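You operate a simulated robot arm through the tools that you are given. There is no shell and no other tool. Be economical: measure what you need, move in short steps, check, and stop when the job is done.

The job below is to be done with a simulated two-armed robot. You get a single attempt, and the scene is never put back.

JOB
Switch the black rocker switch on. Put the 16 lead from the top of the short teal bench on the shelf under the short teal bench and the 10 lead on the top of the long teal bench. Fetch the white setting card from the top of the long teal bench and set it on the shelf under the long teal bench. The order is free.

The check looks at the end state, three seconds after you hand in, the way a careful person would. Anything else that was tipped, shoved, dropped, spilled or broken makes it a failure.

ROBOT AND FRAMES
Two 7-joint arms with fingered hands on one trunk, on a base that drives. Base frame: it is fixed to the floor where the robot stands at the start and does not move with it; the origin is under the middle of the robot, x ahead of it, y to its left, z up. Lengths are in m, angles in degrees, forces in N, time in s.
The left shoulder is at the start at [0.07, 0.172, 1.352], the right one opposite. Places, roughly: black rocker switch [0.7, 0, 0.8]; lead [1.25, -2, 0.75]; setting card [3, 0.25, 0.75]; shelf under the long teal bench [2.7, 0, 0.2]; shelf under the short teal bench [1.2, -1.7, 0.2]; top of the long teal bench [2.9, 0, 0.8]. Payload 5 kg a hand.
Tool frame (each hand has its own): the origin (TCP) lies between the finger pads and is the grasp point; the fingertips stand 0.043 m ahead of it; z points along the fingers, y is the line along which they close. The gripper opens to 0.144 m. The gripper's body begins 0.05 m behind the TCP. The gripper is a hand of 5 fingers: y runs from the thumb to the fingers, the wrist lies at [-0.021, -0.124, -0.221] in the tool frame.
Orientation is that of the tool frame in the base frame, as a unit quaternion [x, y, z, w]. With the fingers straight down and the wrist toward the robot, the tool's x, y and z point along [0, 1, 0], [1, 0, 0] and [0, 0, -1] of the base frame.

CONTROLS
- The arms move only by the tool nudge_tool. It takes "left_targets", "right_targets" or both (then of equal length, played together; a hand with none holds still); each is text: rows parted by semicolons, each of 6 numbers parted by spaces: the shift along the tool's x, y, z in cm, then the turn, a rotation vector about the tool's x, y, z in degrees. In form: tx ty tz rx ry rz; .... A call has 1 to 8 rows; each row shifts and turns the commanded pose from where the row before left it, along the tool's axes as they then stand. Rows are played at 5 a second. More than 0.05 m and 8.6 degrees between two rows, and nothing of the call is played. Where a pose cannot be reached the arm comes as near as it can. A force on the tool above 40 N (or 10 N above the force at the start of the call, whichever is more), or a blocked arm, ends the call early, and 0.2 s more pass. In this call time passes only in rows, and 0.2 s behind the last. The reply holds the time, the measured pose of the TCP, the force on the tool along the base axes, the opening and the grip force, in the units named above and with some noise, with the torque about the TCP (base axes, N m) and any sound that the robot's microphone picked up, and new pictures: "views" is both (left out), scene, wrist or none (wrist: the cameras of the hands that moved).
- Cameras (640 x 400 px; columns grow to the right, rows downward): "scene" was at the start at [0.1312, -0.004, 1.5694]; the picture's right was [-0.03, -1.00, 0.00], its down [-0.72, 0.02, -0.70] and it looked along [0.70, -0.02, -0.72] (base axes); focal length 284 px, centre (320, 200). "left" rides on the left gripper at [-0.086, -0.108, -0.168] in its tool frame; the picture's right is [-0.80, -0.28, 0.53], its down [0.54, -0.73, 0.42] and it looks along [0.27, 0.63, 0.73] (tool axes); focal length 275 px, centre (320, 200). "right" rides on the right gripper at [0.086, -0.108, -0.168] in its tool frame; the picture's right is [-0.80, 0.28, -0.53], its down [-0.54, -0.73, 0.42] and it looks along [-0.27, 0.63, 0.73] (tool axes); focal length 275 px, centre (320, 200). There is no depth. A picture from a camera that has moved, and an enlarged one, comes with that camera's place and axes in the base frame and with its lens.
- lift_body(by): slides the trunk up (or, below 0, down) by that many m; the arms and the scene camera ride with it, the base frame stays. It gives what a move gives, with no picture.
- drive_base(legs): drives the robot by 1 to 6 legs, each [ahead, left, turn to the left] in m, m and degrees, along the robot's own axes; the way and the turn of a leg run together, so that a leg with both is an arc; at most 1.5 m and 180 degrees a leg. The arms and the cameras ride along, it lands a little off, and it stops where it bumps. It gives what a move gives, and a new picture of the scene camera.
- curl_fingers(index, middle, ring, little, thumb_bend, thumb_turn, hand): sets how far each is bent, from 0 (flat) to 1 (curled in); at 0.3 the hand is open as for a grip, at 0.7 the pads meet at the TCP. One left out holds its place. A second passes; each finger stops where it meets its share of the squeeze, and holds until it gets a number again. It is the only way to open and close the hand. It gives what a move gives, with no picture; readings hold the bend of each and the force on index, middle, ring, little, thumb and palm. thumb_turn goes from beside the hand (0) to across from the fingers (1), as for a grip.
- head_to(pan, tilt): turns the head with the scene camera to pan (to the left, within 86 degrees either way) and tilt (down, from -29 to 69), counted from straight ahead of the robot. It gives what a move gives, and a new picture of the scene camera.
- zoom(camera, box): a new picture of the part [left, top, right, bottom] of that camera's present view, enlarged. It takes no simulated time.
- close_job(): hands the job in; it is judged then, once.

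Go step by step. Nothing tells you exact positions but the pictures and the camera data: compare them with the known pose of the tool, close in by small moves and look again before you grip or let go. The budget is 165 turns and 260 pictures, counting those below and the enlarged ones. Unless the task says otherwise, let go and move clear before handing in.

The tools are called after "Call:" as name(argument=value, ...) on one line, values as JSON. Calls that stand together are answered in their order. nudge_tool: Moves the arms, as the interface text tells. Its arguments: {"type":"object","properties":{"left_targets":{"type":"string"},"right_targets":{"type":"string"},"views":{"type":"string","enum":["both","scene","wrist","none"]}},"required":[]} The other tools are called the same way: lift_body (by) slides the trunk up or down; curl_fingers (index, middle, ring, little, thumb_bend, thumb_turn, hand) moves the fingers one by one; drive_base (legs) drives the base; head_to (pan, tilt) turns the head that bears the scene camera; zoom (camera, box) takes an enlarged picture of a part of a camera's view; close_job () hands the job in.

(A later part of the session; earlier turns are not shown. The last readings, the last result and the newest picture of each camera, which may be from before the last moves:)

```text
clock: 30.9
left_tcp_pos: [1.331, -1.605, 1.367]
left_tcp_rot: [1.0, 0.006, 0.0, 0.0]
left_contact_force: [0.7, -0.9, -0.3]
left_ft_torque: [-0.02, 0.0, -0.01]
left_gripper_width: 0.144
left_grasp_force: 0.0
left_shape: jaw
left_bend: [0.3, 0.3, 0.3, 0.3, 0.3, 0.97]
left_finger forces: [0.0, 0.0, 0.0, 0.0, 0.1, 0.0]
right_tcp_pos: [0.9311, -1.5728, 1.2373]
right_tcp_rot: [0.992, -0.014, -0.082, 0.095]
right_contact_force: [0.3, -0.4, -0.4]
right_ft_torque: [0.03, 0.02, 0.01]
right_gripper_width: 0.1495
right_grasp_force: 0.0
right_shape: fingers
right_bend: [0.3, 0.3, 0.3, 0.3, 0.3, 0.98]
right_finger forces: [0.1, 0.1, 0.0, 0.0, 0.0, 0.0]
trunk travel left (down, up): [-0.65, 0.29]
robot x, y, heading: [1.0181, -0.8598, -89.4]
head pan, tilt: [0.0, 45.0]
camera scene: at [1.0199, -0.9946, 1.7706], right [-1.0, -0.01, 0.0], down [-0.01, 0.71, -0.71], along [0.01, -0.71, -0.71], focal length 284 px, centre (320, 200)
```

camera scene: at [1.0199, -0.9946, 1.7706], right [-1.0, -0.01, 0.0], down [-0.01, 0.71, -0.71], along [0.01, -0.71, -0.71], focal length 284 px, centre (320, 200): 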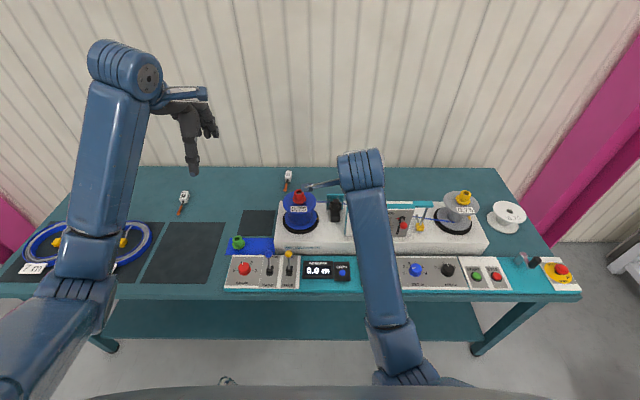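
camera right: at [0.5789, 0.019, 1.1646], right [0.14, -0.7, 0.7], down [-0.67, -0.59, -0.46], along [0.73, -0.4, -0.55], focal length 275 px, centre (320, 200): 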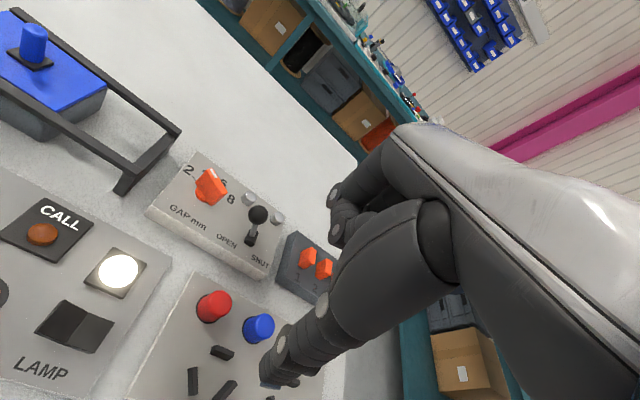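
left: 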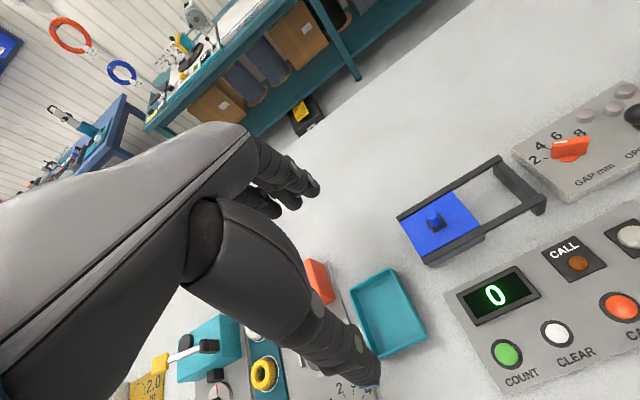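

Lead 10 is at about (1.21, -2.145), and the bench runs from y = -1.49 to -2.25. My right arm hides lead 16; I straighten the right hand and swing it to the right.

Call:
nudge_tool(right_targets="-3 0 0 5.4 4.7 -0.8; -3 0 0 5.4 4.7 -0.8; -5 0 0 0 0 0; -5 0 0 0 0 0; -5 0 0 0 0 0; -4.5 0 0 0 0 0", views="scene")

Call:
zoom(camera="scene", box=[260, 150, 500, 300])

```text
clock: 32.3
left_tcp_pos: [1.3286, -1.6042, 1.3663]
left_tcp_rot: [1.0, 0.007, 0.001, 0.0]
left_contact_force: [-0.1, -0.7, 0.4]
left_ft_torque: [-0.01, -0.06, 0.0]
left_gripper_width: 0.1442
left_grasp_force: 0.1
left_shape: jaw
left_bend: [0.3, 0.3, 0.3, 0.3, 0.3, 0.97]
left_finger forces: [0.0, 0.0, 0.0, 0.0, 0.1, 0.1]
right_tcp_pos: [0.6713, -1.5712, 1.2418]
right_tcp_rot: [1.0, 0.001, 0.001, 0.0]
right_contact_force: [-0.8, 0.6, 0.1]
right_ft_torque: [0.02, -0.05, 0.01]
right_gripper_width: 0.1497
right_grasp_force: 0.0
right_shape: fingers
right_bend: [0.3, 0.3, 0.3, 0.3, 0.3, 0.98]
right_finger forces: [0.0, 0.1, 0.0, 0.0, 0.1, 0.1]
trunk travel left (down, up): [-0.65, 0.29]
robot x, y, heading: [1.0179, -0.8602, -89.3]
head pan, tilt: [0.0, 45.0]
camera scene: at [1.0169, -0.9945, 1.7707], right [-1.0, -0.01, 0.0], down [-0.01, 0.71, -0.71], along [0.01, -0.71, -0.71], focal length 284 px, centre (320, 200)
```

scene: 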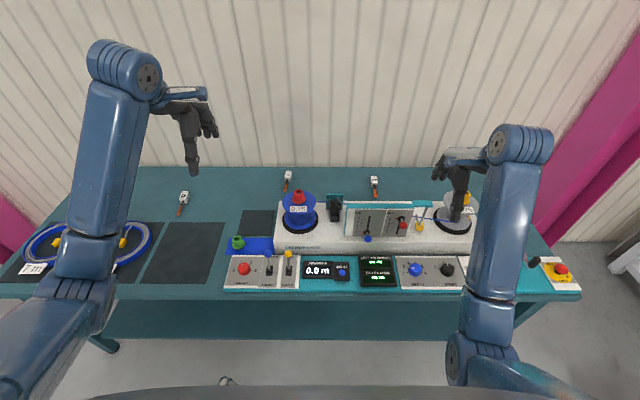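

```text
2.67 times, centred on (380, 225) of scene
camera zoom: at [1.0169, -0.9945, 1.7707], right [-1.0, -0.01, 0.0], down [-0.01, 0.71, -0.71], along [0.01, -0.71, -0.71], focal length 756 px, centre (160, 133)
```

zoom: 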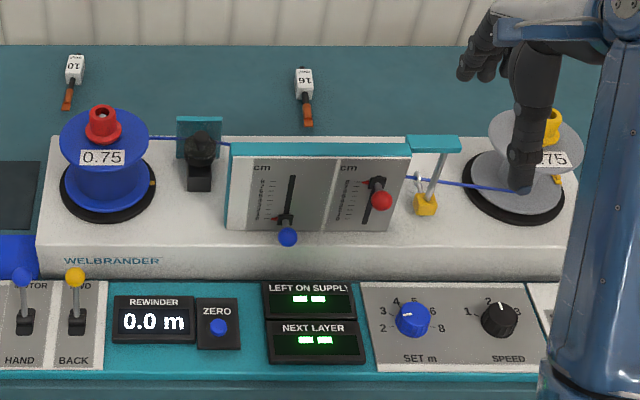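

Lead 16's block is at (0.75, -2.13) with its lug toward me; there is a free 25 cm strip behind the winder. I drive closer to the bench.

Call:
drive_base(legs=[[0.25, 0.05, 0]])

```text
clock: 34.1
left_tcp_pos: [1.3883, -1.8484, 1.3683]
left_tcp_rot: [1.0, 0.008, 0.0, 0.001]
left_contact_force: [1.0, -0.3, 0.4]
left_ft_torque: [-0.02, -0.04, -0.01]
left_gripper_width: 0.144
left_grasp_force: 0.0
left_shape: jaw
left_bend: [0.3, 0.3, 0.3, 0.3, 0.3, 0.97]
left_finger forces: [0.0, 0.0, 0.1, 0.0, 0.1, 0.1]
right_tcp_pos: [0.7302, -1.8193, 1.2433]
right_tcp_rot: [1.0, 0.001, -0.001, 0.001]
right_contact_force: [0.1, 0.1, 0.3]
right_ft_torque: [-0.04, 0.0, -0.06]
right_gripper_width: 0.1497
right_grasp_force: 0.1
right_shape: fingers
right_bend: [0.3, 0.3, 0.3, 0.3, 0.3, 0.98]
right_finger forces: [0.0, 0.0, 0.0, 0.0, 0.0, 0.0]
trunk travel left (down, up): [-0.65, 0.29]
robot x, y, heading: [1.0709, -1.1089, -88.9]
head pan, tilt: [0.0, 45.0]
camera scene: at [1.0739, -1.2404, 1.771], right [-1.0, -0.02, 0.0], down [-0.01, 0.71, -0.71], along [0.01, -0.71, -0.71], focal length 284 px, centre (320, 200)
```

scene: 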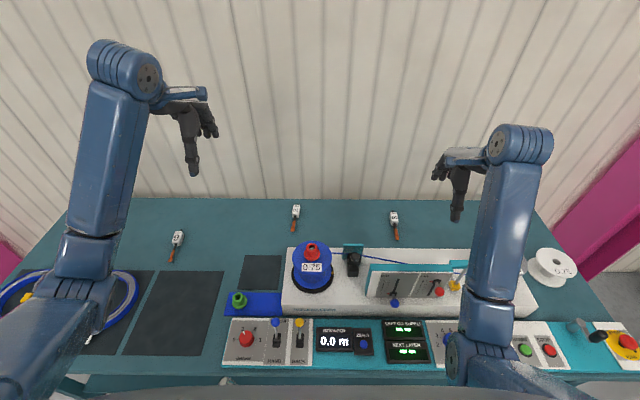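

No bump. Lead 16 refines to (0.747, -2.123). Now I turn the right hand so it closes across the lead.

Call:
nudge_tool(right_targets="0 3 0 0 0 -8.5; 0 3 0 0 0 -8.5; 0 2 0 0 0 -8.5; 0 0 0 0 0 -8.5; 0 0 0 0 0 -8.5; 0 0 0 0 0 -8.5; 0 0 0 0 0 -8.5; 0 0 0 0 0 -8.5", views="both")

```text
clock: 35.9
left_tcp_pos: [1.3889, -1.8518, 1.3667]
left_tcp_rot: [1.0, 0.008, -0.001, 0.0]
left_contact_force: [-0.3, 0.3, 0.3]
left_ft_torque: [-0.01, -0.01, 0.01]
left_gripper_width: 0.1441
left_grasp_force: 0.1
left_shape: jaw
left_bend: [0.3, 0.3, 0.3, 0.3, 0.3, 0.97]
left_finger forces: [0.1, 0.0, 0.0, 0.1, 0.0, 0.0]
right_tcp_pos: [0.7413, -1.9001, 1.2431]
right_tcp_rot: [0.827, 0.562, -0.001, 0.0]
right_contact_force: [-1.0, 0.4, 1.0]
right_ft_torque: [0.01, -0.03, 0.01]
right_gripper_width: 0.1496
right_grasp_force: 0.0
right_shape: fingers
right_bend: [0.3, 0.3, 0.3, 0.3, 0.3, 0.98]
right_finger forces: [0.0, 0.0, 0.0, 0.0, 0.0, 0.1]
trunk travel left (down, up): [-0.65, 0.29]
robot x, y, heading: [1.0723, -1.1101, -89.0]
head pan, tilt: [0.0, 45.0]
camera scene: at [1.0742, -1.2437, 1.7706], right [-1.0, -0.02, 0.0], down [-0.01, 0.71, -0.71], along [0.01, -0.71, -0.71], focal length 284 px, centre (320, 200)
camera right: at [0.6717, -1.7809, 1.4114], right [-0.03, -0.84, 0.53], down [-0.87, -0.24, -0.42], along [0.48, -0.48, -0.73], focal length 275 px, centre (320, 200)
```

scene: 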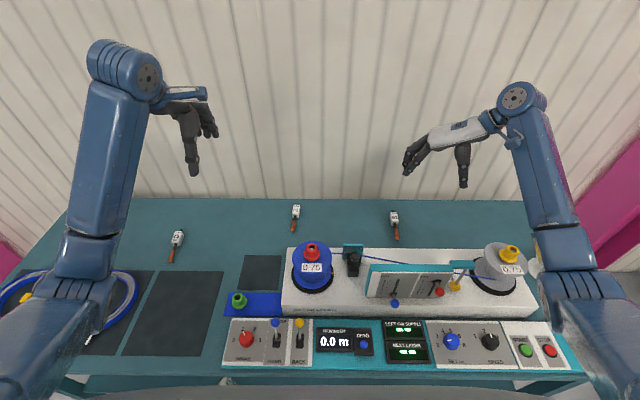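
right: 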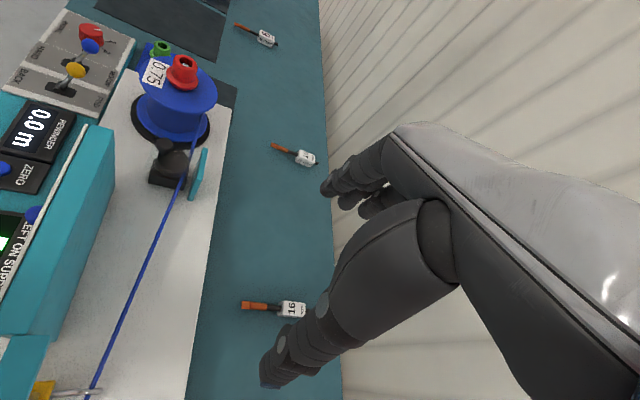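

The turn works. I finish it and carry the hand over lead 16, still high.

Call:
nudge_tool(right_targets="0 0 0 0 0 -7.3; 0 0 0 0 0 -7.3; 0 0 0 0 0 -6.5; -4.2 0 2.4 0 0 0; -4.2 0 2.4 0 0 0; -4.2 0 2.4 0 0 0; -4.2 0 2.4 0 0 0; -4.2 0 2.4 0 0 0", views="both")

```text
clock: 37.7
left_tcp_pos: [1.386, -1.8527, 1.3671]
left_tcp_rot: [1.0, 0.008, 0.001, 0.0]
left_contact_force: [-0.1, -0.5, 0.4]
left_ft_torque: [0.02, -0.05, 0.02]
left_gripper_width: 0.1439
left_grasp_force: 0.1
left_shape: jaw
left_bend: [0.3, 0.3, 0.3, 0.3, 0.3, 0.97]
left_finger forces: [0.0, 0.0, 0.0, 0.0, 0.0, 0.1]
right_tcp_pos: [0.7391, -2.0284, 1.1617]
right_tcp_rot: [0.711, 0.703, 0.0, 0.0]
right_contact_force: [-1.0, 1.0, 0.2]
right_ft_torque: [-0.03, -0.04, -0.01]
right_gripper_width: 0.1496
right_grasp_force: 0.0
right_shape: fingers
right_bend: [0.3, 0.3, 0.3, 0.3, 0.3, 0.97]
right_finger forces: [0.0, 0.0, 0.0, 0.0, 0.0, 0.0]
right hand out of reach, approached as far as the arm can: row 7, 8
trunk travel left (down, up): [-0.65, 0.29]
robot x, y, heading: [1.0727, -1.1114, -89.0]
head pan, tilt: [0.0, 45.0]
camera scene: at [1.071, -1.244, 1.7706], right [-1.0, -0.02, 0.0], down [-0.01, 0.71, -0.71], along [0.01, -0.71, -0.71], focal length 284 px, centre (320, 200)
camera right: at [0.631, -1.942, 1.33], right [0.27, -0.8, 0.53], down [-0.73, -0.53, -0.42], along [0.62, -0.28, -0.73], focal length 275 px, centre (320, 200)
```

scene: 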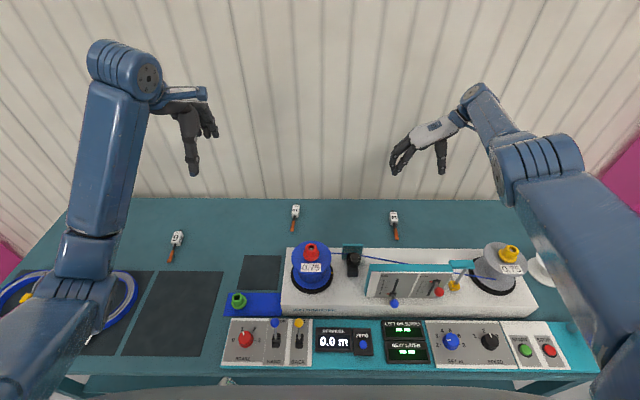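
right: 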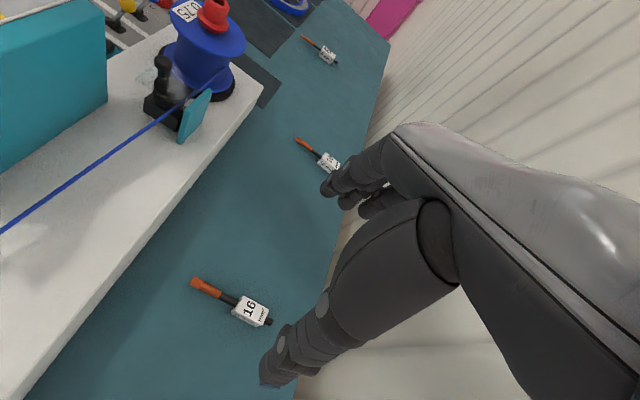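

The arm is at its limit 10 cm short. I pull the hand back a little and bring the base nearer and to the right.

Call:
nudge_tool(right_targets="4 0 -2 0 0 0; 4 0 0 0 0 0; 2 0 0 0 0 0", views="none")

Call:
drive_base(legs=[[0.0, -0.2, -1], [0.1, 0, 0]])

```text
clock: 38.5
left_tcp_pos: [1.393, -1.8499, 1.3664]
left_tcp_rot: [1.0, 0.009, -0.001, 0.001]
left_contact_force: [0.8, -0.3, 0.2]
left_ft_torque: [-0.03, 0.1, 0.05]
left_gripper_width: 0.1442
left_grasp_force: 0.0
left_shape: jaw
left_bend: [0.3, 0.3, 0.3, 0.3, 0.3, 0.97]
left_finger forces: [0.1, 0.0, 0.1, 0.0, 0.0, 0.0]
right_tcp_pos: [0.7498, -1.9274, 1.1836]
right_tcp_rot: [0.711, 0.703, -0.001, 0.0]
right_contact_force: [1.2, 0.6, 0.6]
right_ft_torque: [-0.02, 0.1, 0.02]
right_gripper_width: 0.1497
right_grasp_force: 0.0
right_shape: fingers
right_bend: [0.3, 0.3, 0.3, 0.3, 0.3, 0.98]
right_finger forces: [0.0, 0.1, 0.0, 0.0, 0.0, 0.0]
trunk travel left (down, up): [-0.65, 0.29]
robot x, y, heading: [1.0741, -1.1084, -89.2]
head pan, tilt: [0.0, 45.0]
```

```text
clock: 40.9
left_tcp_pos: [1.1802, -1.9494, 1.3703]
left_tcp_rot: [1.0, 0.003, 0.0, 0.002]
left_contact_force: [0.8, 0.4, 0.8]
left_ft_torque: [-0.09, -0.07, -0.01]
left_gripper_width: 0.1439
left_grasp_force: 0.1
left_shape: jaw
left_bend: [0.3, 0.3, 0.3, 0.3, 0.3, 0.97]
left_finger forces: [0.0, 0.1, 0.0, 0.0, 0.1, 0.1]
right_tcp_pos: [0.5359, -2.019, 1.1874]
right_tcp_rot: [0.715, 0.699, -0.002, 0.002]
right_contact_force: [0.7, 0.4, 1.3]
right_ft_torque: [-0.11, 0.02, -0.03]
right_gripper_width: 0.1499
right_grasp_force: 0.0
right_shape: fingers
right_bend: [0.3, 0.3, 0.3, 0.3, 0.3, 0.98]
right_finger forces: [0.1, 0.0, 0.0, 0.0, 0.0, 0.0]
trunk travel left (down, up): [-0.65, 0.29]
robot x, y, heading: [0.8715, -1.2143, -89.4]
head pan, tilt: [0.0, 45.0]
camera scene: at [0.8738, -1.3351, 1.7715], right [-1.0, 0.0, 0.0], down [0.0, 0.7, -0.71], along [0.0, -0.71, -0.7], focal length 284 px, centre (320, 200)
```

scene: 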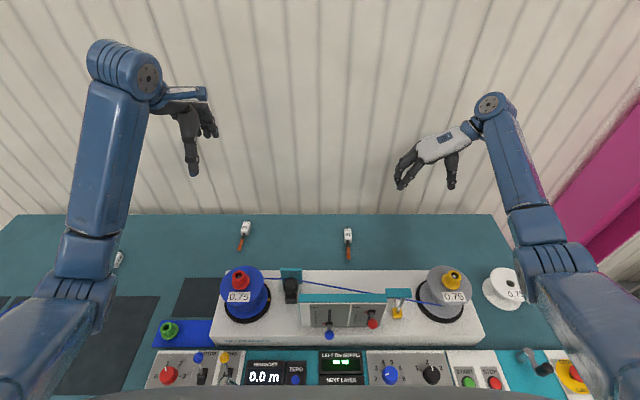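

Now at (0.87, -1.21) with lead 16 confirmed at (0.750, -2.129). I carry the hand over it.

Call:
nudge_tool(right_targets="-2.2 4.2 0 0 0 0; -2.2 4.2 0 0 0 0; -2.2 4.2 1 0 0 0; -2.2 4.2 1 0 0 0; -2.2 4.2 1 0 0 0; 0 0 4.5 0 0 0; 0 0 4.5 0 0 0", views="both")

```text
clock: 42.5
left_tcp_pos: [1.1769, -1.9583, 1.3662]
left_tcp_rot: [1.0, 0.002, 0.001, 0.0]
left_contact_force: [-0.6, -1.0, 0.2]
left_ft_torque: [0.04, -0.04, 0.02]
left_gripper_width: 0.1439
left_grasp_force: 0.1
left_shape: jaw
left_bend: [0.3, 0.3, 0.3, 0.3, 0.3, 0.97]
left_finger forces: [0.1, 0.0, 0.0, 0.1, 0.1, 0.0]
right_tcp_pos: [0.7398, -2.1274, 1.0652]
right_tcp_rot: [0.716, 0.698, 0.0, -0.001]
right_contact_force: [-0.8, 0.1, -0.1]
right_ft_torque: [0.03, -0.08, 0.0]
right_gripper_width: 0.1497
right_grasp_force: 0.0
right_shape: fingers
right_bend: [0.3, 0.3, 0.3, 0.3, 0.3, 0.98]
right_finger forces: [0.0, 0.1, 0.0, 0.1, 0.0, 0.0]
right hand out of reach, approached as far as the arm can: row 7
trunk travel left (down, up): [-0.65, 0.29]
robot x, y, heading: [0.8713, -1.21, -89.9]
head pan, tilt: [0.0, 45.0]
camera scene: at [0.8704, -1.3456, 1.7706], right [-1.0, 0.0, 0.0], down [0.0, 0.71, -0.71], along [0.0, -0.71, -0.71], focal length 284 px, centre (320, 200)
camera right: at [0.6329, -2.0392, 1.2336], right [0.26, -0.8, 0.53], down [-0.74, -0.52, -0.42], along [0.62, -0.28, -0.73], focal length 275 px, centre (320, 200)
```

scene: 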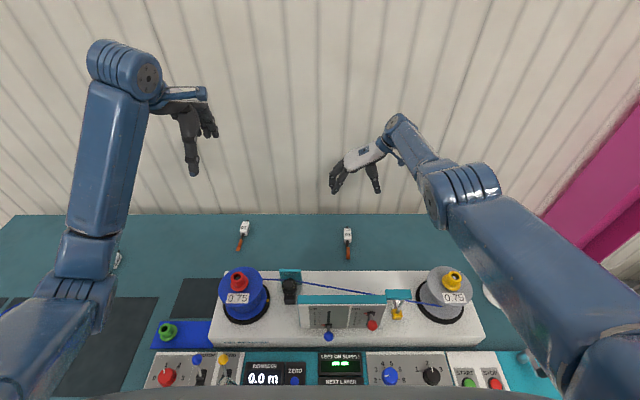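
right: 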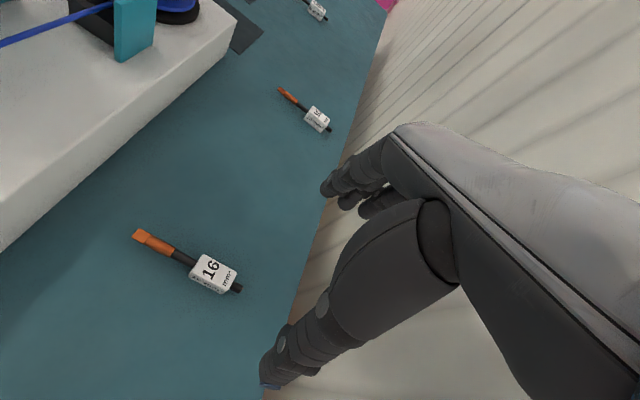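

The reach limit is the raised trunk, so I use the trunk for the descent: 15 cm down first.

Call:
lift_body(by=-0.15)

Call:
nudge_tool(right_targets="0 0.5 0 0 0 0", views="both")

```text
clock: 44.2
left_tcp_pos: [1.1797, -1.9553, 1.2169]
left_tcp_rot: [1.0, 0.003, 0.0, 0.0]
left_contact_force: [0.1, 0.6, 0.1]
left_ft_torque: [-0.01, -0.01, 0.01]
left_gripper_width: 0.1443
left_grasp_force: 0.0
left_shape: jaw
left_bend: [0.3, 0.3, 0.3, 0.3, 0.3, 0.97]
left_finger forces: [0.0, 0.0, 0.1, 0.0, 0.1, 0.1]
right_tcp_pos: [0.7423, -2.1247, 0.9164]
right_tcp_rot: [0.716, 0.699, 0.0, 0.0]
right_contact_force: [-0.3, 0.8, 0.2]
right_ft_torque: [-0.03, 0.0, 0.03]
right_gripper_width: 0.1496
right_grasp_force: 0.1
right_shape: fingers
right_bend: [0.3, 0.3, 0.3, 0.3, 0.3, 0.98]
right_finger forces: [0.1, 0.1, 0.1, 0.0, 0.0, 0.1]
trunk travel left (down, up): [-0.5, 0.44]
robot x, y, heading: [0.873, -1.2137, -90.0]
head pan, tilt: [0.0, 45.0]
```

```text
clock: 44.6
left_tcp_pos: [1.1806, -1.9557, 1.2151]
left_tcp_rot: [1.0, 0.002, 0.0, 0.001]
left_contact_force: [-0.7, -0.4, -0.3]
left_ft_torque: [-0.03, 0.01, -0.02]
left_gripper_width: 0.1439
left_grasp_force: 0.0
left_shape: jaw
left_bend: [0.3, 0.3, 0.3, 0.3, 0.3, 0.97]
left_finger forces: [0.0, 0.0, 0.0, 0.1, 0.1, 0.0]
right_tcp_pos: [0.7475, -2.1267, 0.9166]
right_tcp_rot: [0.716, 0.698, 0.001, 0.0]
right_contact_force: [0.2, 0.3, 0.0]
right_ft_torque: [-0.02, 0.04, 0.02]
right_gripper_width: 0.1497
right_grasp_force: 0.0
right_shape: fingers
right_bend: [0.3, 0.3, 0.3, 0.3, 0.3, 0.98]
right_finger forces: [0.0, 0.0, 0.1, 0.1, 0.0, 0.0]
trunk travel left (down, up): [-0.5, 0.44]
robot x, y, heading: [0.8726, -1.214, -89.6]
head pan, tilt: [0.0, 45.0]
camera scene: at [0.874, -1.3438, 1.6206], right [-1.0, 0.0, 0.0], down [0.0, 0.71, -0.71], along [0.0, -0.71, -0.71], focal length 284 px, centre (320, 200)
camera right: at [0.6416, -2.0382, 1.0846], right [0.26, -0.8, 0.53], down [-0.74, -0.52, -0.42], along [0.62, -0.28, -0.73], focal length 275 px, centre (320, 200)
```

scene: 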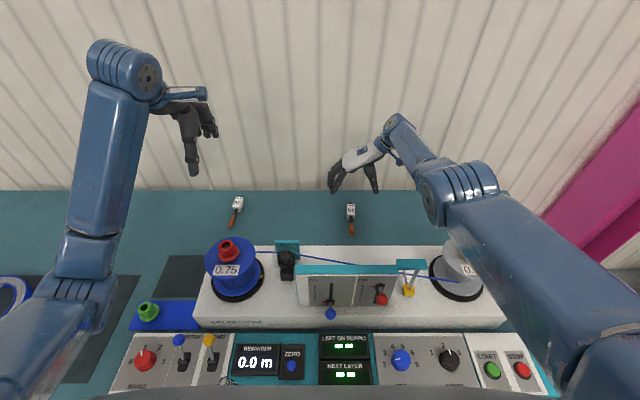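
right: 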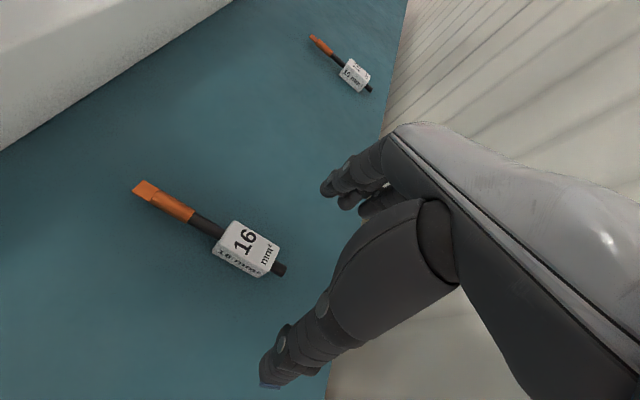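

From the wrist camera the block's top is at about (0.770, -2.088, 0.79). I shift over it, lower another 5 cm and look again.

Call:
nudge_tool(right_targets="2 1.1 0 0 0 0; 1.9 1.1 0 0 0 0", views="none")

Call:
lift_body(by=-0.05)

Call:
nudge_tool(right_targets="0 0 0 0 0 -0.5", views="both")

Call:
zoom(camera="scene", box=[300, 130, 420, 230])

```text
clock: 45.2
left_tcp_pos: [1.1802, -1.9552, 1.2177]
left_tcp_rot: [1.0, 0.002, 0.0, -0.001]
left_contact_force: [0.3, -0.2, 0.4]
left_ft_torque: [0.01, -0.03, 0.02]
left_gripper_width: 0.1439
left_grasp_force: 0.0
left_shape: jaw
left_bend: [0.3, 0.3, 0.3, 0.3, 0.3, 0.97]
left_finger forces: [0.0, 0.0, 0.1, 0.1, 0.0, 0.1]
right_tcp_pos: [0.7715, -2.088, 0.9167]
right_tcp_rot: [0.716, 0.698, -0.001, 0.0]
right_contact_force: [0.8, 0.5, 0.7]
right_ft_torque: [-0.01, 0.07, 0.01]
right_gripper_width: 0.1498
right_grasp_force: 0.1
right_shape: fingers
right_bend: [0.3, 0.3, 0.3, 0.3, 0.3, 0.98]
right_finger forces: [0.1, 0.0, 0.0, 0.1, 0.1, 0.0]
trunk travel left (down, up): [-0.5, 0.44]
robot x, y, heading: [0.8709, -1.2122, -89.6]
head pan, tilt: [0.0, 45.0]
```

```text
clock: 46.1
left_tcp_pos: [1.1799, -1.9495, 1.1709]
left_tcp_rot: [1.0, 0.001, 0.001, 0.003]
left_contact_force: [0.0, -0.6, 0.9]
left_ft_torque: [0.0, 0.02, -0.04]
left_gripper_width: 0.144
left_grasp_force: 0.0
left_shape: jaw
left_bend: [0.3, 0.3, 0.3, 0.3, 0.3, 0.97]
left_finger forces: [0.1, 0.1, 0.1, 0.0, 0.0, 0.0]
right_tcp_pos: [0.7717, -2.0864, 0.874]
right_tcp_rot: [0.716, 0.698, -0.002, 0.001]
right_contact_force: [0.1, -1.0, -0.3]
right_ft_torque: [-0.04, -0.01, 0.01]
right_gripper_width: 0.1494
right_grasp_force: 0.0
right_shape: fingers
right_bend: [0.3, 0.3, 0.3, 0.3, 0.3, 0.98]
right_finger forces: [0.0, 0.0, 0.0, 0.1, 0.0, 0.0]
trunk travel left (down, up): [-0.45, 0.49]
robot x, y, heading: [0.8718, -1.2105, -89.8]
head pan, tilt: [0.0, 45.0]
```

```text
clock: 46.5
left_tcp_pos: [1.1799, -1.9493, 1.1705]
left_tcp_rot: [1.0, 0.002, 0.0, 0.003]
left_contact_force: [0.0, -0.5, -0.9]
left_ft_torque: [0.02, -0.01, 0.01]
left_gripper_width: 0.144
left_grasp_force: 0.1
left_shape: jaw
left_bend: [0.3, 0.3, 0.3, 0.3, 0.3, 0.97]
left_finger forces: [0.0, 0.0, 0.0, 0.0, 0.0, 0.0]
right_tcp_pos: [0.7711, -2.0839, 0.8711]
right_tcp_rot: [0.713, 0.701, -0.003, 0.001]
right_contact_force: [0.6, -0.7, 0.3]
right_ft_torque: [-0.01, 0.02, 0.02]
right_gripper_width: 0.1496
right_grasp_force: 0.0
right_shape: fingers
right_bend: [0.3, 0.3, 0.3, 0.3, 0.3, 0.98]
right_finger forces: [0.1, 0.0, 0.0, 0.0, 0.0, 0.1]
trunk travel left (down, up): [-0.45, 0.49]
robot x, y, heading: [0.8767, -1.2087, -89.9]
head pan, tilt: [0.0, 45.0]
camera scene: at [0.8746, -1.3358, 1.5715], right [-1.0, 0.0, 0.0], down [0.0, 0.7, -0.71], along [0.0, -0.71, -0.7], focal length 284 px, centre (320, 200)
camera right: at [0.6639, -1.9961, 1.0401], right [0.27, -0.8, 0.54], down [-0.74, -0.53, -0.42], along [0.62, -0.28, -0.73], focal length 275 px, centre (320, 200)
```

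scene: 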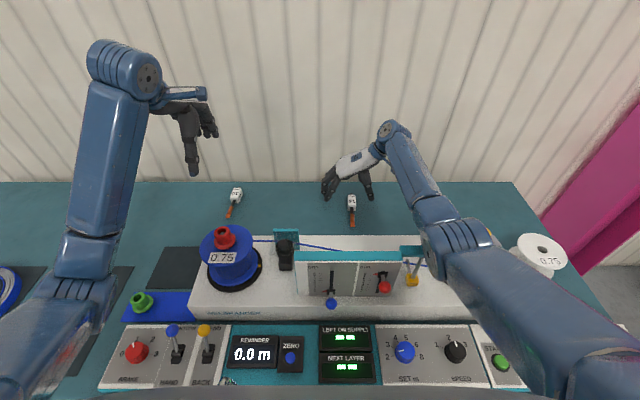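
right: 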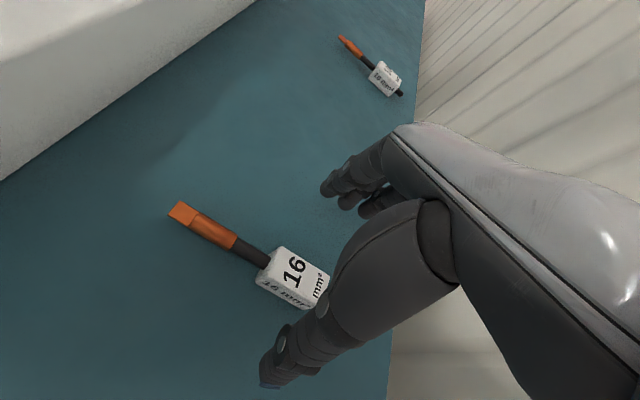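

```text
4.00 times, centred on (360, 180) of scene
camera zoom: at [0.8746, -1.3358, 1.5715], right [-1.0, 0.0, 0.0], down [0.0, 0.7, -0.71], along [0.0, -0.71, -0.7], focal length 1135 px, centre (160, 280)
```

zoom: 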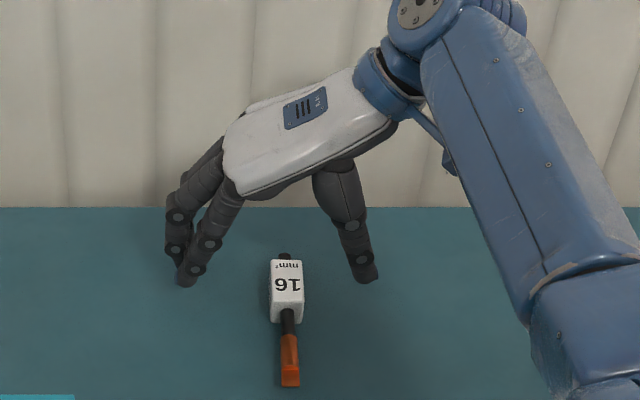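

The block sits between thumb and fingers, about 1 cm nearer the wall than the tool. I correct and go down to about 0.825.

Call:
nudge_tool(right_targets="-1 0.6 1 0 0 0; 0 0 2 0 0 0; 0 0 1.5 0 0 0", views="both")

Call:
zoom(camera="scene", box=[300, 130, 420, 230])

```text
clock: 47.4
left_tcp_pos: [1.1794, -1.9541, 1.1676]
left_tcp_rot: [1.0, 0.001, 0.0, 0.001]
left_contact_force: [-0.3, -0.3, -0.1]
left_ft_torque: [0.14, 0.02, -0.02]
left_gripper_width: 0.144
left_grasp_force: 0.1
left_shape: jaw
left_bend: [0.3, 0.3, 0.3, 0.3, 0.3, 0.97]
left_finger forces: [0.0, 0.0, 0.0, 0.0, 0.0, 0.1]
right_tcp_pos: [0.7778, -2.1037, 0.8399]
right_tcp_rot: [0.713, 0.701, -0.002, 0.012]
right_contact_force: [-5.4, 9.4, 37.1]
right_ft_torque: [0.11, -2.28, 0.47]
right_gripper_width: 0.1507
right_grasp_force: 18.3
right_shape: fingers
right_bend: [0.3, 0.3, 0.3, 0.3, 0.3, 0.97]
right_finger forces: [0.3, 33.2, 0.1, 0.1, 4.2, 0.0]
trunk travel left (down, up): [-0.45, 0.49]
robot x, y, heading: [0.8728, -1.2098, -90.1]
head pan, tilt: [0.0, 45.0]
stopped in row 3 (right hand): the force on the tool passed its limit at 48 N (the readings are from after the stop); the commanded pose is now the measured one
camera scene: at [0.8727, -1.3411, 1.571], right [-1.0, 0.0, 0.0], down [0.0, 0.71, -0.71], along [0.0, -0.71, -0.71], focal length 284 px, centre (320, 200)
camera right: at [0.6691, -2.014, 1.0058], right [0.26, -0.79, 0.55], down [-0.73, -0.54, -0.42], along [0.63, -0.29, -0.72], focal length 275 px, centre (320, 200)
```

scene: 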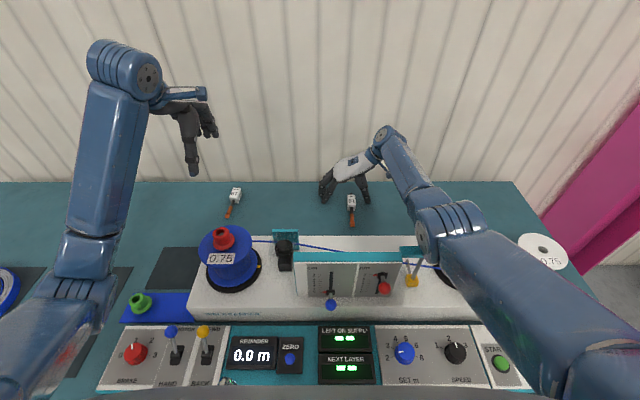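
right: 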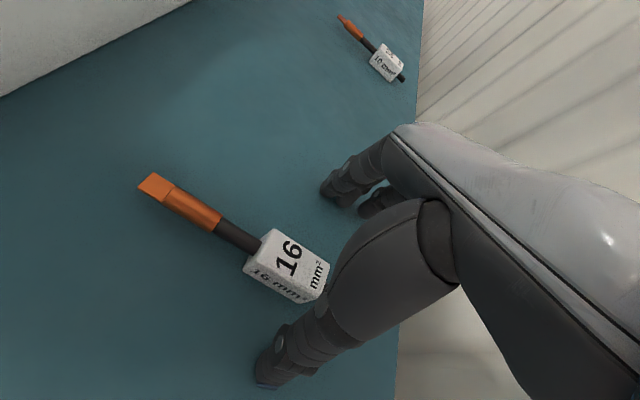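

```text
4.00 times, centred on (360, 180) of scene
camera zoom: at [0.8727, -1.3411, 1.571], right [-1.0, 0.0, 0.0], down [0.0, 0.71, -0.71], along [0.0, -0.71, -0.71], focal length 1135 px, centre (160, 280)
```

zoom: 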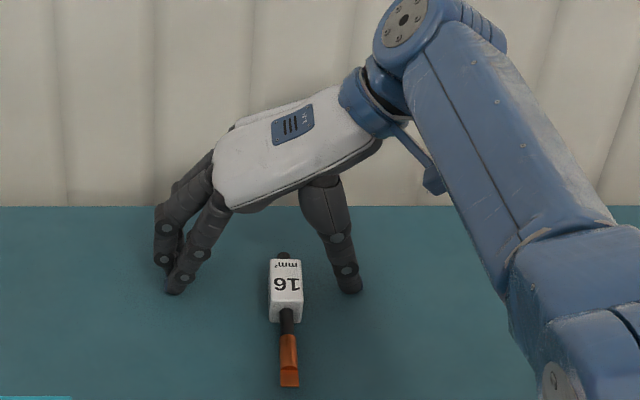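

The middle fingertip touched the bench: its surface is near 0.797, so the block is at about (0.758, -2.085) with its top near 0.83. I lift slightly and recentre.

Call:
nudge_tool(right_targets="0 0 -1 0 0 0; 1.8 -2 0 0 0 0", views="both")

Call:
zoom(camera="scene", box=[300, 130, 420, 230])

```text
clock: 48.0
left_tcp_pos: [1.1885, -1.9514, 1.1717]
left_tcp_rot: [1.0, 0.004, -0.002, 0.003]
left_contact_force: [0.2, -0.5, -0.1]
left_ft_torque: [0.05, -0.06, 0.0]
left_gripper_width: 0.1438
left_grasp_force: 0.0
left_shape: jaw
left_bend: [0.3, 0.3, 0.3, 0.3, 0.3, 0.97]
left_finger forces: [0.0, 0.1, 0.1, 0.0, 0.0, 0.1]
right_tcp_pos: [0.7651, -2.0892, 0.862]
right_tcp_rot: [0.712, 0.702, -0.01, 0.011]
right_contact_force: [0.0, 0.2, -0.3]
right_ft_torque: [0.0, 0.0, 0.02]
right_gripper_width: 0.1498
right_grasp_force: 0.1
right_shape: fingers
right_bend: [0.3, 0.3, 0.3, 0.3, 0.3, 0.97]
right_finger forces: [0.0, 0.0, 0.0, 0.1, 0.0, 0.1]
trunk travel left (down, up): [-0.45, 0.49]
robot x, y, heading: [0.875, -1.2094, -89.5]
head pan, tilt: [0.0, 45.0]
camera scene: at [0.8821, -1.3381, 1.5746], right [-1.0, -0.01, 0.01], down [-0.01, 0.7, -0.71], along [0.0, -0.71, -0.7], focal length 284 px, centre (320, 200)
camera right: at [0.6582, -1.9978, 1.0279], right [0.27, -0.78, 0.56], down [-0.73, -0.54, -0.41], along [0.62, -0.3, -0.72], focal length 275 px, centre (320, 200)
```

scene: 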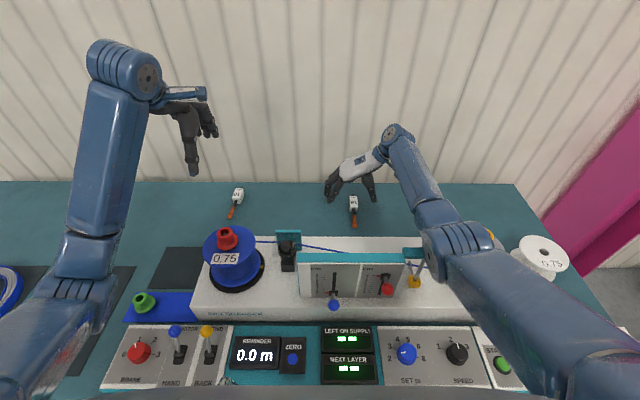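
right: 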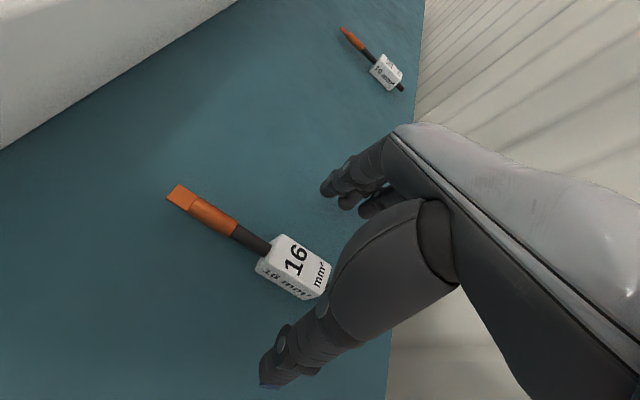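

```text
4.00 times, centred on (360, 180) of scene
camera zoom: at [0.8821, -1.3381, 1.5746], right [-1.0, -0.01, 0.01], down [-0.01, 0.7, -0.71], along [0.0, -0.71, -0.7], focal length 1135 px, centre (160, 280)
```

zoom: 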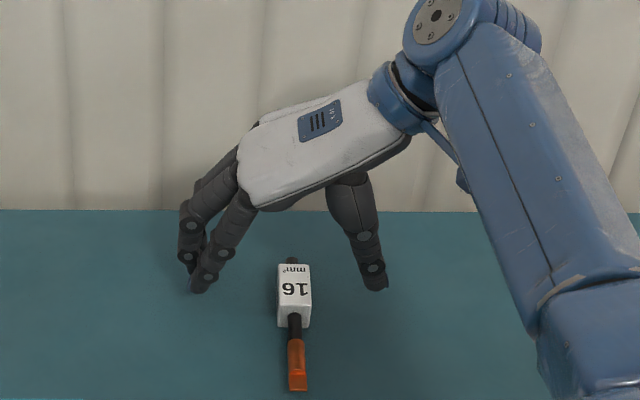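

Aligned now; I lower 1.7 cm so the tips just clear the bench.

Call:
nudge_tool(right_targets="0 -0.6 1 0 0 0; 0 0 0.7 0 0 0", views="none")

Call:
zoom(camera="scene", box=[310, 140, 410, 230])

```text
clock: 48.5
left_tcp_pos: [1.1895, -1.9526, 1.1685]
left_tcp_rot: [1.0, 0.003, -0.004, 0.003]
left_contact_force: [0.4, 1.0, -0.2]
left_ft_torque: [-0.03, -0.02, -0.01]
left_gripper_width: 0.144
left_grasp_force: 0.0
left_shape: jaw
left_bend: [0.3, 0.3, 0.3, 0.3, 0.3, 0.97]
left_finger forces: [0.1, 0.0, 0.0, 0.0, 0.0, 0.0]
right_tcp_pos: [0.7596, -2.0921, 0.8455]
right_tcp_rot: [0.712, 0.702, -0.012, 0.013]
right_contact_force: [0.4, 0.3, -1.1]
right_ft_torque: [0.0, -0.02, 0.01]
right_gripper_width: 0.1499
right_grasp_force: 0.1
right_shape: fingers
right_bend: [0.3, 0.3, 0.3, 0.3, 0.3, 0.97]
right_finger forces: [0.0, 0.0, 0.0, 0.0, 0.1, 0.0]
trunk travel left (down, up): [-0.45, 0.49]
robot x, y, heading: [0.8691, -1.2089, -89.8]
head pan, tilt: [0.0, 45.0]
```

```text
4.44 times, centred on (360, 185) of scene
camera zoom: at [0.8851, -1.3383, 1.5722], right [-1.0, -0.01, 0.01], down [-0.01, 0.7, -0.71], along [0.0, -0.71, -0.7], focal length 1261 px, centre (142, 267)
```

zoom: 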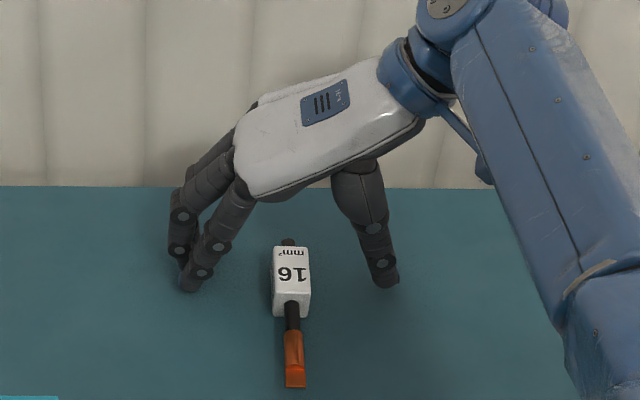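

The index is at the rear third of the block; I shift 1.6 cm toward me so two fingers and the thumb take it, then close gently.

Call:
nudge_tool(right_targets="1.6 0 0 0 0 0", views="none")

Call:
curl_fingers(hand="right", index=0.5, middle=0.5, ring=0.5, little=0.5, thumb_bend=0.5)

Call:
zoom(camera="scene", box=[310, 140, 410, 230])

Call:
zoom(camera="right", box=[150, 150, 450, 400])

```text
clock: 49.1
left_tcp_pos: [1.1967, -1.9403, 1.1769]
left_tcp_rot: [1.0, 0.01, -0.003, 0.008]
left_contact_force: [-0.3, 1.1, 0.5]
left_ft_torque: [-0.07, -0.01, -0.01]
left_gripper_width: 0.1439
left_grasp_force: 0.1
left_shape: jaw
left_bend: [0.3, 0.3, 0.3, 0.3, 0.3, 0.97]
left_finger forces: [0.1, 0.0, 0.1, 0.1, 0.1, 0.0]
right_tcp_pos: [0.7718, -2.0953, 0.8895]
right_tcp_rot: [0.707, 0.706, -0.029, 0.034]
right_contact_force: [0.5, 0.1, 1.0]
right_ft_torque: [-0.01, 0.03, 0.02]
right_gripper_width: 0.1497
right_grasp_force: 0.0
right_shape: fingers
right_bend: [0.3, 0.3, 0.3, 0.3, 0.3, 0.97]
right_finger forces: [0.0, 0.1, 0.0, 0.0, 0.1, 0.1]
trunk travel left (down, up): [-0.45, 0.49]
robot x, y, heading: [0.8725, -1.2155, -88.8]
head pan, tilt: [0.0, 45.0]
stopped in row 1 (right hand): the arm was blocked; the commanded pose is now the measured one
```

```text
clock: 50.4
left_tcp_pos: [1.1954, -1.9401, 1.175]
left_tcp_rot: [1.0, 0.01, -0.003, 0.009]
left_contact_force: [0.1, 0.5, 0.0]
left_ft_torque: [-0.04, 0.01, -0.03]
left_gripper_width: 0.1436
left_grasp_force: 0.0
left_shape: jaw
left_bend: [0.3, 0.3, 0.3, 0.3, 0.3, 0.97]
left_finger forces: [0.0, 0.0, 0.1, 0.0, 0.0, 0.1]
right_tcp_pos: [0.7718, -2.0964, 0.8894]
right_tcp_rot: [0.707, 0.706, -0.03, 0.035]
right_contact_force: [0.4, -0.2, 0.7]
right_ft_torque: [-0.01, 0.0, -0.03]
right_gripper_width: 0.0789
right_grasp_force: 0.1
right_shape: fingers
right_bend: [0.5, 0.5, 0.5, 0.5, 0.5, 1.0]
right_finger forces: [0.0, 0.1, 0.1, 0.1, 0.1, 0.0]
trunk travel left (down, up): [-0.45, 0.49]
robot x, y, heading: [0.8699, -1.2151, -89.0]
head pan, tilt: [0.0, 45.0]
stopped (right hand): the arm was blocked; the commanded pose is now the measured one
```

```text
4.44 times, centred on (360, 185) of scene
camera zoom: at [0.8818, -1.3271, 1.5711], right [-1.0, -0.02, 0.01], down [-0.02, 0.7, -0.72], along [0.01, -0.72, -0.7], focal length 1261 px, centre (142, 267)
```

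zoom: 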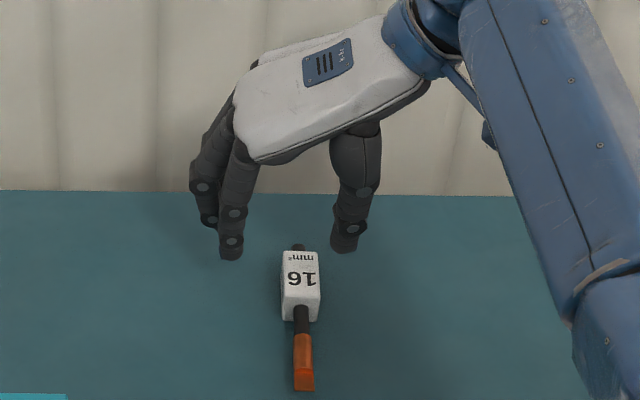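

```text
1.60 times, centred on (300, 275) of right
camera zoom: at [0.6621, -1.9951, 1.0493], right [0.28, -0.74, 0.61], down [-0.72, -0.58, -0.38], along [0.63, -0.33, -0.7], focal length 440 px, centre (352, 80)
```

zoom: 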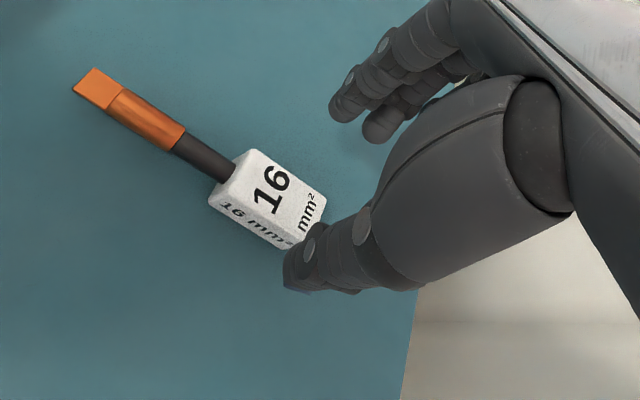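

Something blocks the right arm - probably its elbow touches the winder's grey spool. I raise the trunk at once and look.

Call:
lift_body(by=0.1)

Call:
head_to(pan=-25, tilt=50)

```text
clock: 51.7
left_tcp_pos: [1.1884, -1.9581, 1.2683]
left_tcp_rot: [1.0, 0.01, -0.001, 0.001]
left_contact_force: [-0.2, -0.3, 0.2]
left_ft_torque: [-0.03, 0.0, -0.02]
left_gripper_width: 0.1437
left_grasp_force: 0.0
left_shape: jaw
left_bend: [0.3, 0.3, 0.3, 0.3, 0.3, 0.97]
left_finger forces: [0.0, 0.0, 0.0, 0.0, 0.0, 0.0]
right_tcp_pos: [0.7646, -2.106, 0.9723]
right_tcp_rot: [0.707, 0.706, -0.022, 0.029]
right_contact_force: [-0.5, 0.7, 0.3]
right_ft_torque: [-0.02, 0.05, 0.01]
right_gripper_width: 0.0786
right_grasp_force: 0.1
right_shape: fingers
right_bend: [0.5, 0.5, 0.5, 0.5, 0.5, 1.0]
right_finger forces: [0.0, 0.0, 0.0, 0.0, 0.1, 0.0]
trunk travel left (down, up): [-0.55, 0.39]
robot x, y, heading: [0.8723, -1.2166, -88.9]
head pan, tilt: [0.0, 45.0]
```

```text
clock: 52.6
left_tcp_pos: [1.189, -1.9591, 1.267]
left_tcp_rot: [1.0, 0.009, 0.0, 0.001]
left_contact_force: [-0.3, -0.3, -0.5]
left_ft_torque: [0.0, 0.02, 0.01]
left_gripper_width: 0.1438
left_grasp_force: 0.0
left_shape: jaw
left_bend: [0.3, 0.3, 0.3, 0.3, 0.3, 0.97]
left_finger forces: [0.1, 0.0, 0.0, 0.0, 0.0, 0.0]
right_tcp_pos: [0.7645, -2.1059, 0.9724]
right_tcp_rot: [0.707, 0.706, -0.022, 0.027]
right_contact_force: [1.0, -0.1, -0.7]
right_ft_torque: [0.02, -0.01, -0.01]
right_gripper_width: 0.0786
right_grasp_force: 0.1
right_shape: fingers
right_bend: [0.5, 0.5, 0.5, 0.5, 0.5, 1.0]
right_finger forces: [0.1, 0.0, 0.0, 0.0, 0.1, 0.0]
trunk travel left (down, up): [-0.55, 0.39]
robot x, y, heading: [0.8706, -1.2168, -88.7]
head pan, tilt: [-25.0, 50.0]
camera scene: at [0.8414, -1.3406, 1.6637], right [-0.91, 0.4, 0.0], down [0.31, 0.7, -0.64], along [-0.26, -0.59, -0.77], focal length 284 px, centre (320, 200)
```

scene: 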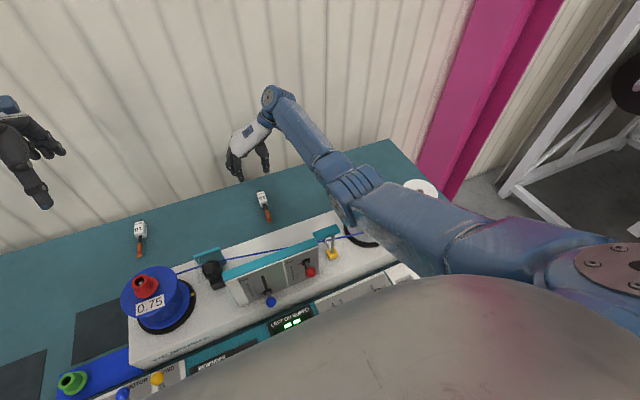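

The extended arm ran low over the grey spool. I raise the trunk and instead tilt the hand forward 40 degrees, so that the wrist stays nearer and the elbow higher.

Call:
lift_body(by=0.15)

Call:
nudge_tool(right_targets="0 0 0 0 -8 0; 0 0 0 0 -8 0; 0 0 0 0 -8 0; 0 0 0 0 -8 0; 0 0 0 0 -8 0", views="scene")

Call:
head_to(pan=-35, tilt=45)

```text
clock: 54.3
left_tcp_pos: [1.1897, -1.9582, 1.4176]
left_tcp_rot: [1.0, 0.01, 0.001, 0.001]
left_contact_force: [-0.5, -0.4, -0.6]
left_ft_torque: [-0.03, 0.03, -0.01]
left_gripper_width: 0.1439
left_grasp_force: 0.0
left_shape: jaw
left_bend: [0.3, 0.3, 0.3, 0.3, 0.3, 0.97]
left_finger forces: [0.1, 0.0, 0.0, 0.0, 0.1, 0.0]
right_tcp_pos: [0.7657, -2.107, 1.1219]
right_tcp_rot: [0.707, 0.706, -0.021, 0.027]
right_contact_force: [-0.2, 0.5, 0.1]
right_ft_torque: [-0.02, 0.01, 0.01]
right_gripper_width: 0.0789
right_grasp_force: 0.1
right_shape: fingers
right_bend: [0.5, 0.5, 0.5, 0.5, 0.5, 1.0]
right_finger forces: [0.1, 0.0, 0.0, 0.0, 0.0, 0.0]
trunk travel left (down, up): [-0.7, 0.24]
robot x, y, heading: [0.8679, -1.2191, -88.7]
head pan, tilt: [-25.0, 50.0]
```

```text
clock: 55.5
left_tcp_pos: [1.1894, -1.9572, 1.4185]
left_tcp_rot: [1.0, 0.01, 0.001, 0.003]
left_contact_force: [0.3, -0.1, 0.0]
left_ft_torque: [-0.03, -0.03, 0.02]
left_gripper_width: 0.144
left_grasp_force: 0.0
left_shape: jaw
left_bend: [0.3, 0.3, 0.3, 0.3, 0.3, 0.97]
left_finger forces: [0.0, 0.0, 0.0, 0.0, 0.0, 0.0]
right_tcp_pos: [0.7647, -2.1046, 1.1231]
right_tcp_rot: [0.657, 0.653, -0.263, 0.269]
right_contact_force: [0.1, 0.2, 0.3]
right_ft_torque: [0.03, -0.02, 0.01]
right_gripper_width: 0.0786
right_grasp_force: 0.1
right_shape: fingers
right_bend: [0.5, 0.5, 0.5, 0.5, 0.5, 1.0]
right_finger forces: [0.0, 0.0, 0.0, 0.1, 0.0, 0.0]
trunk travel left (down, up): [-0.7, 0.24]
robot x, y, heading: [0.8702, -1.2223, -88.7]
head pan, tilt: [-25.0, 50.0]
camera scene: at [0.8404, -1.3387, 1.8139], right [-0.91, 0.4, 0.0], down [0.31, 0.7, -0.64], along [-0.26, -0.59, -0.77], focal length 284 px, centre (320, 200)
```

scene: 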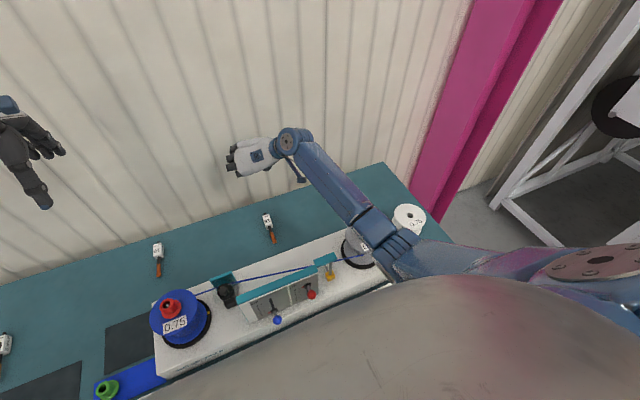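

```text
clock: 56.2
left_tcp_pos: [1.1907, -1.9583, 1.4174]
left_tcp_rot: [1.0, 0.01, 0.0, 0.0]
left_contact_force: [0.3, -0.1, 0.4]
left_ft_torque: [0.03, -0.03, 0.02]
left_gripper_width: 0.144
left_grasp_force: 0.0
left_shape: jaw
left_bend: [0.3, 0.3, 0.3, 0.3, 0.3, 0.97]
left_finger forces: [0.0, 0.0, 0.0, 0.1, 0.1, 0.1]
right_tcp_pos: [0.7655, -2.1065, 1.1218]
right_tcp_rot: [0.657, 0.654, -0.262, 0.267]
right_contact_force: [0.4, -0.7, -0.3]
right_ft_torque: [0.0, -0.03, 0.02]
right_gripper_width: 0.0789
right_grasp_force: 0.1
right_shape: fingers
right_bend: [0.5, 0.5, 0.5, 0.5, 0.5, 1.0]
right_finger forces: [0.0, 0.0, 0.1, 0.0, 0.1, 0.0]
trunk travel left (down, up): [-0.7, 0.24]
robot x, y, heading: [0.8699, -1.2158, -88.9]
head pan, tilt: [-35.0, 45.0]
camera scene: at [0.827, -1.3368, 1.8206], right [-0.83, 0.56, 0.0], down [0.39, 0.59, -0.71], along [-0.39, -0.59, -0.71], focal length 284 px, centre (320, 200)
```

scene: 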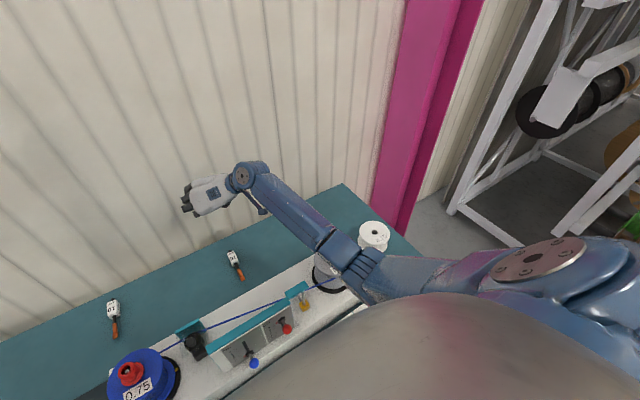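

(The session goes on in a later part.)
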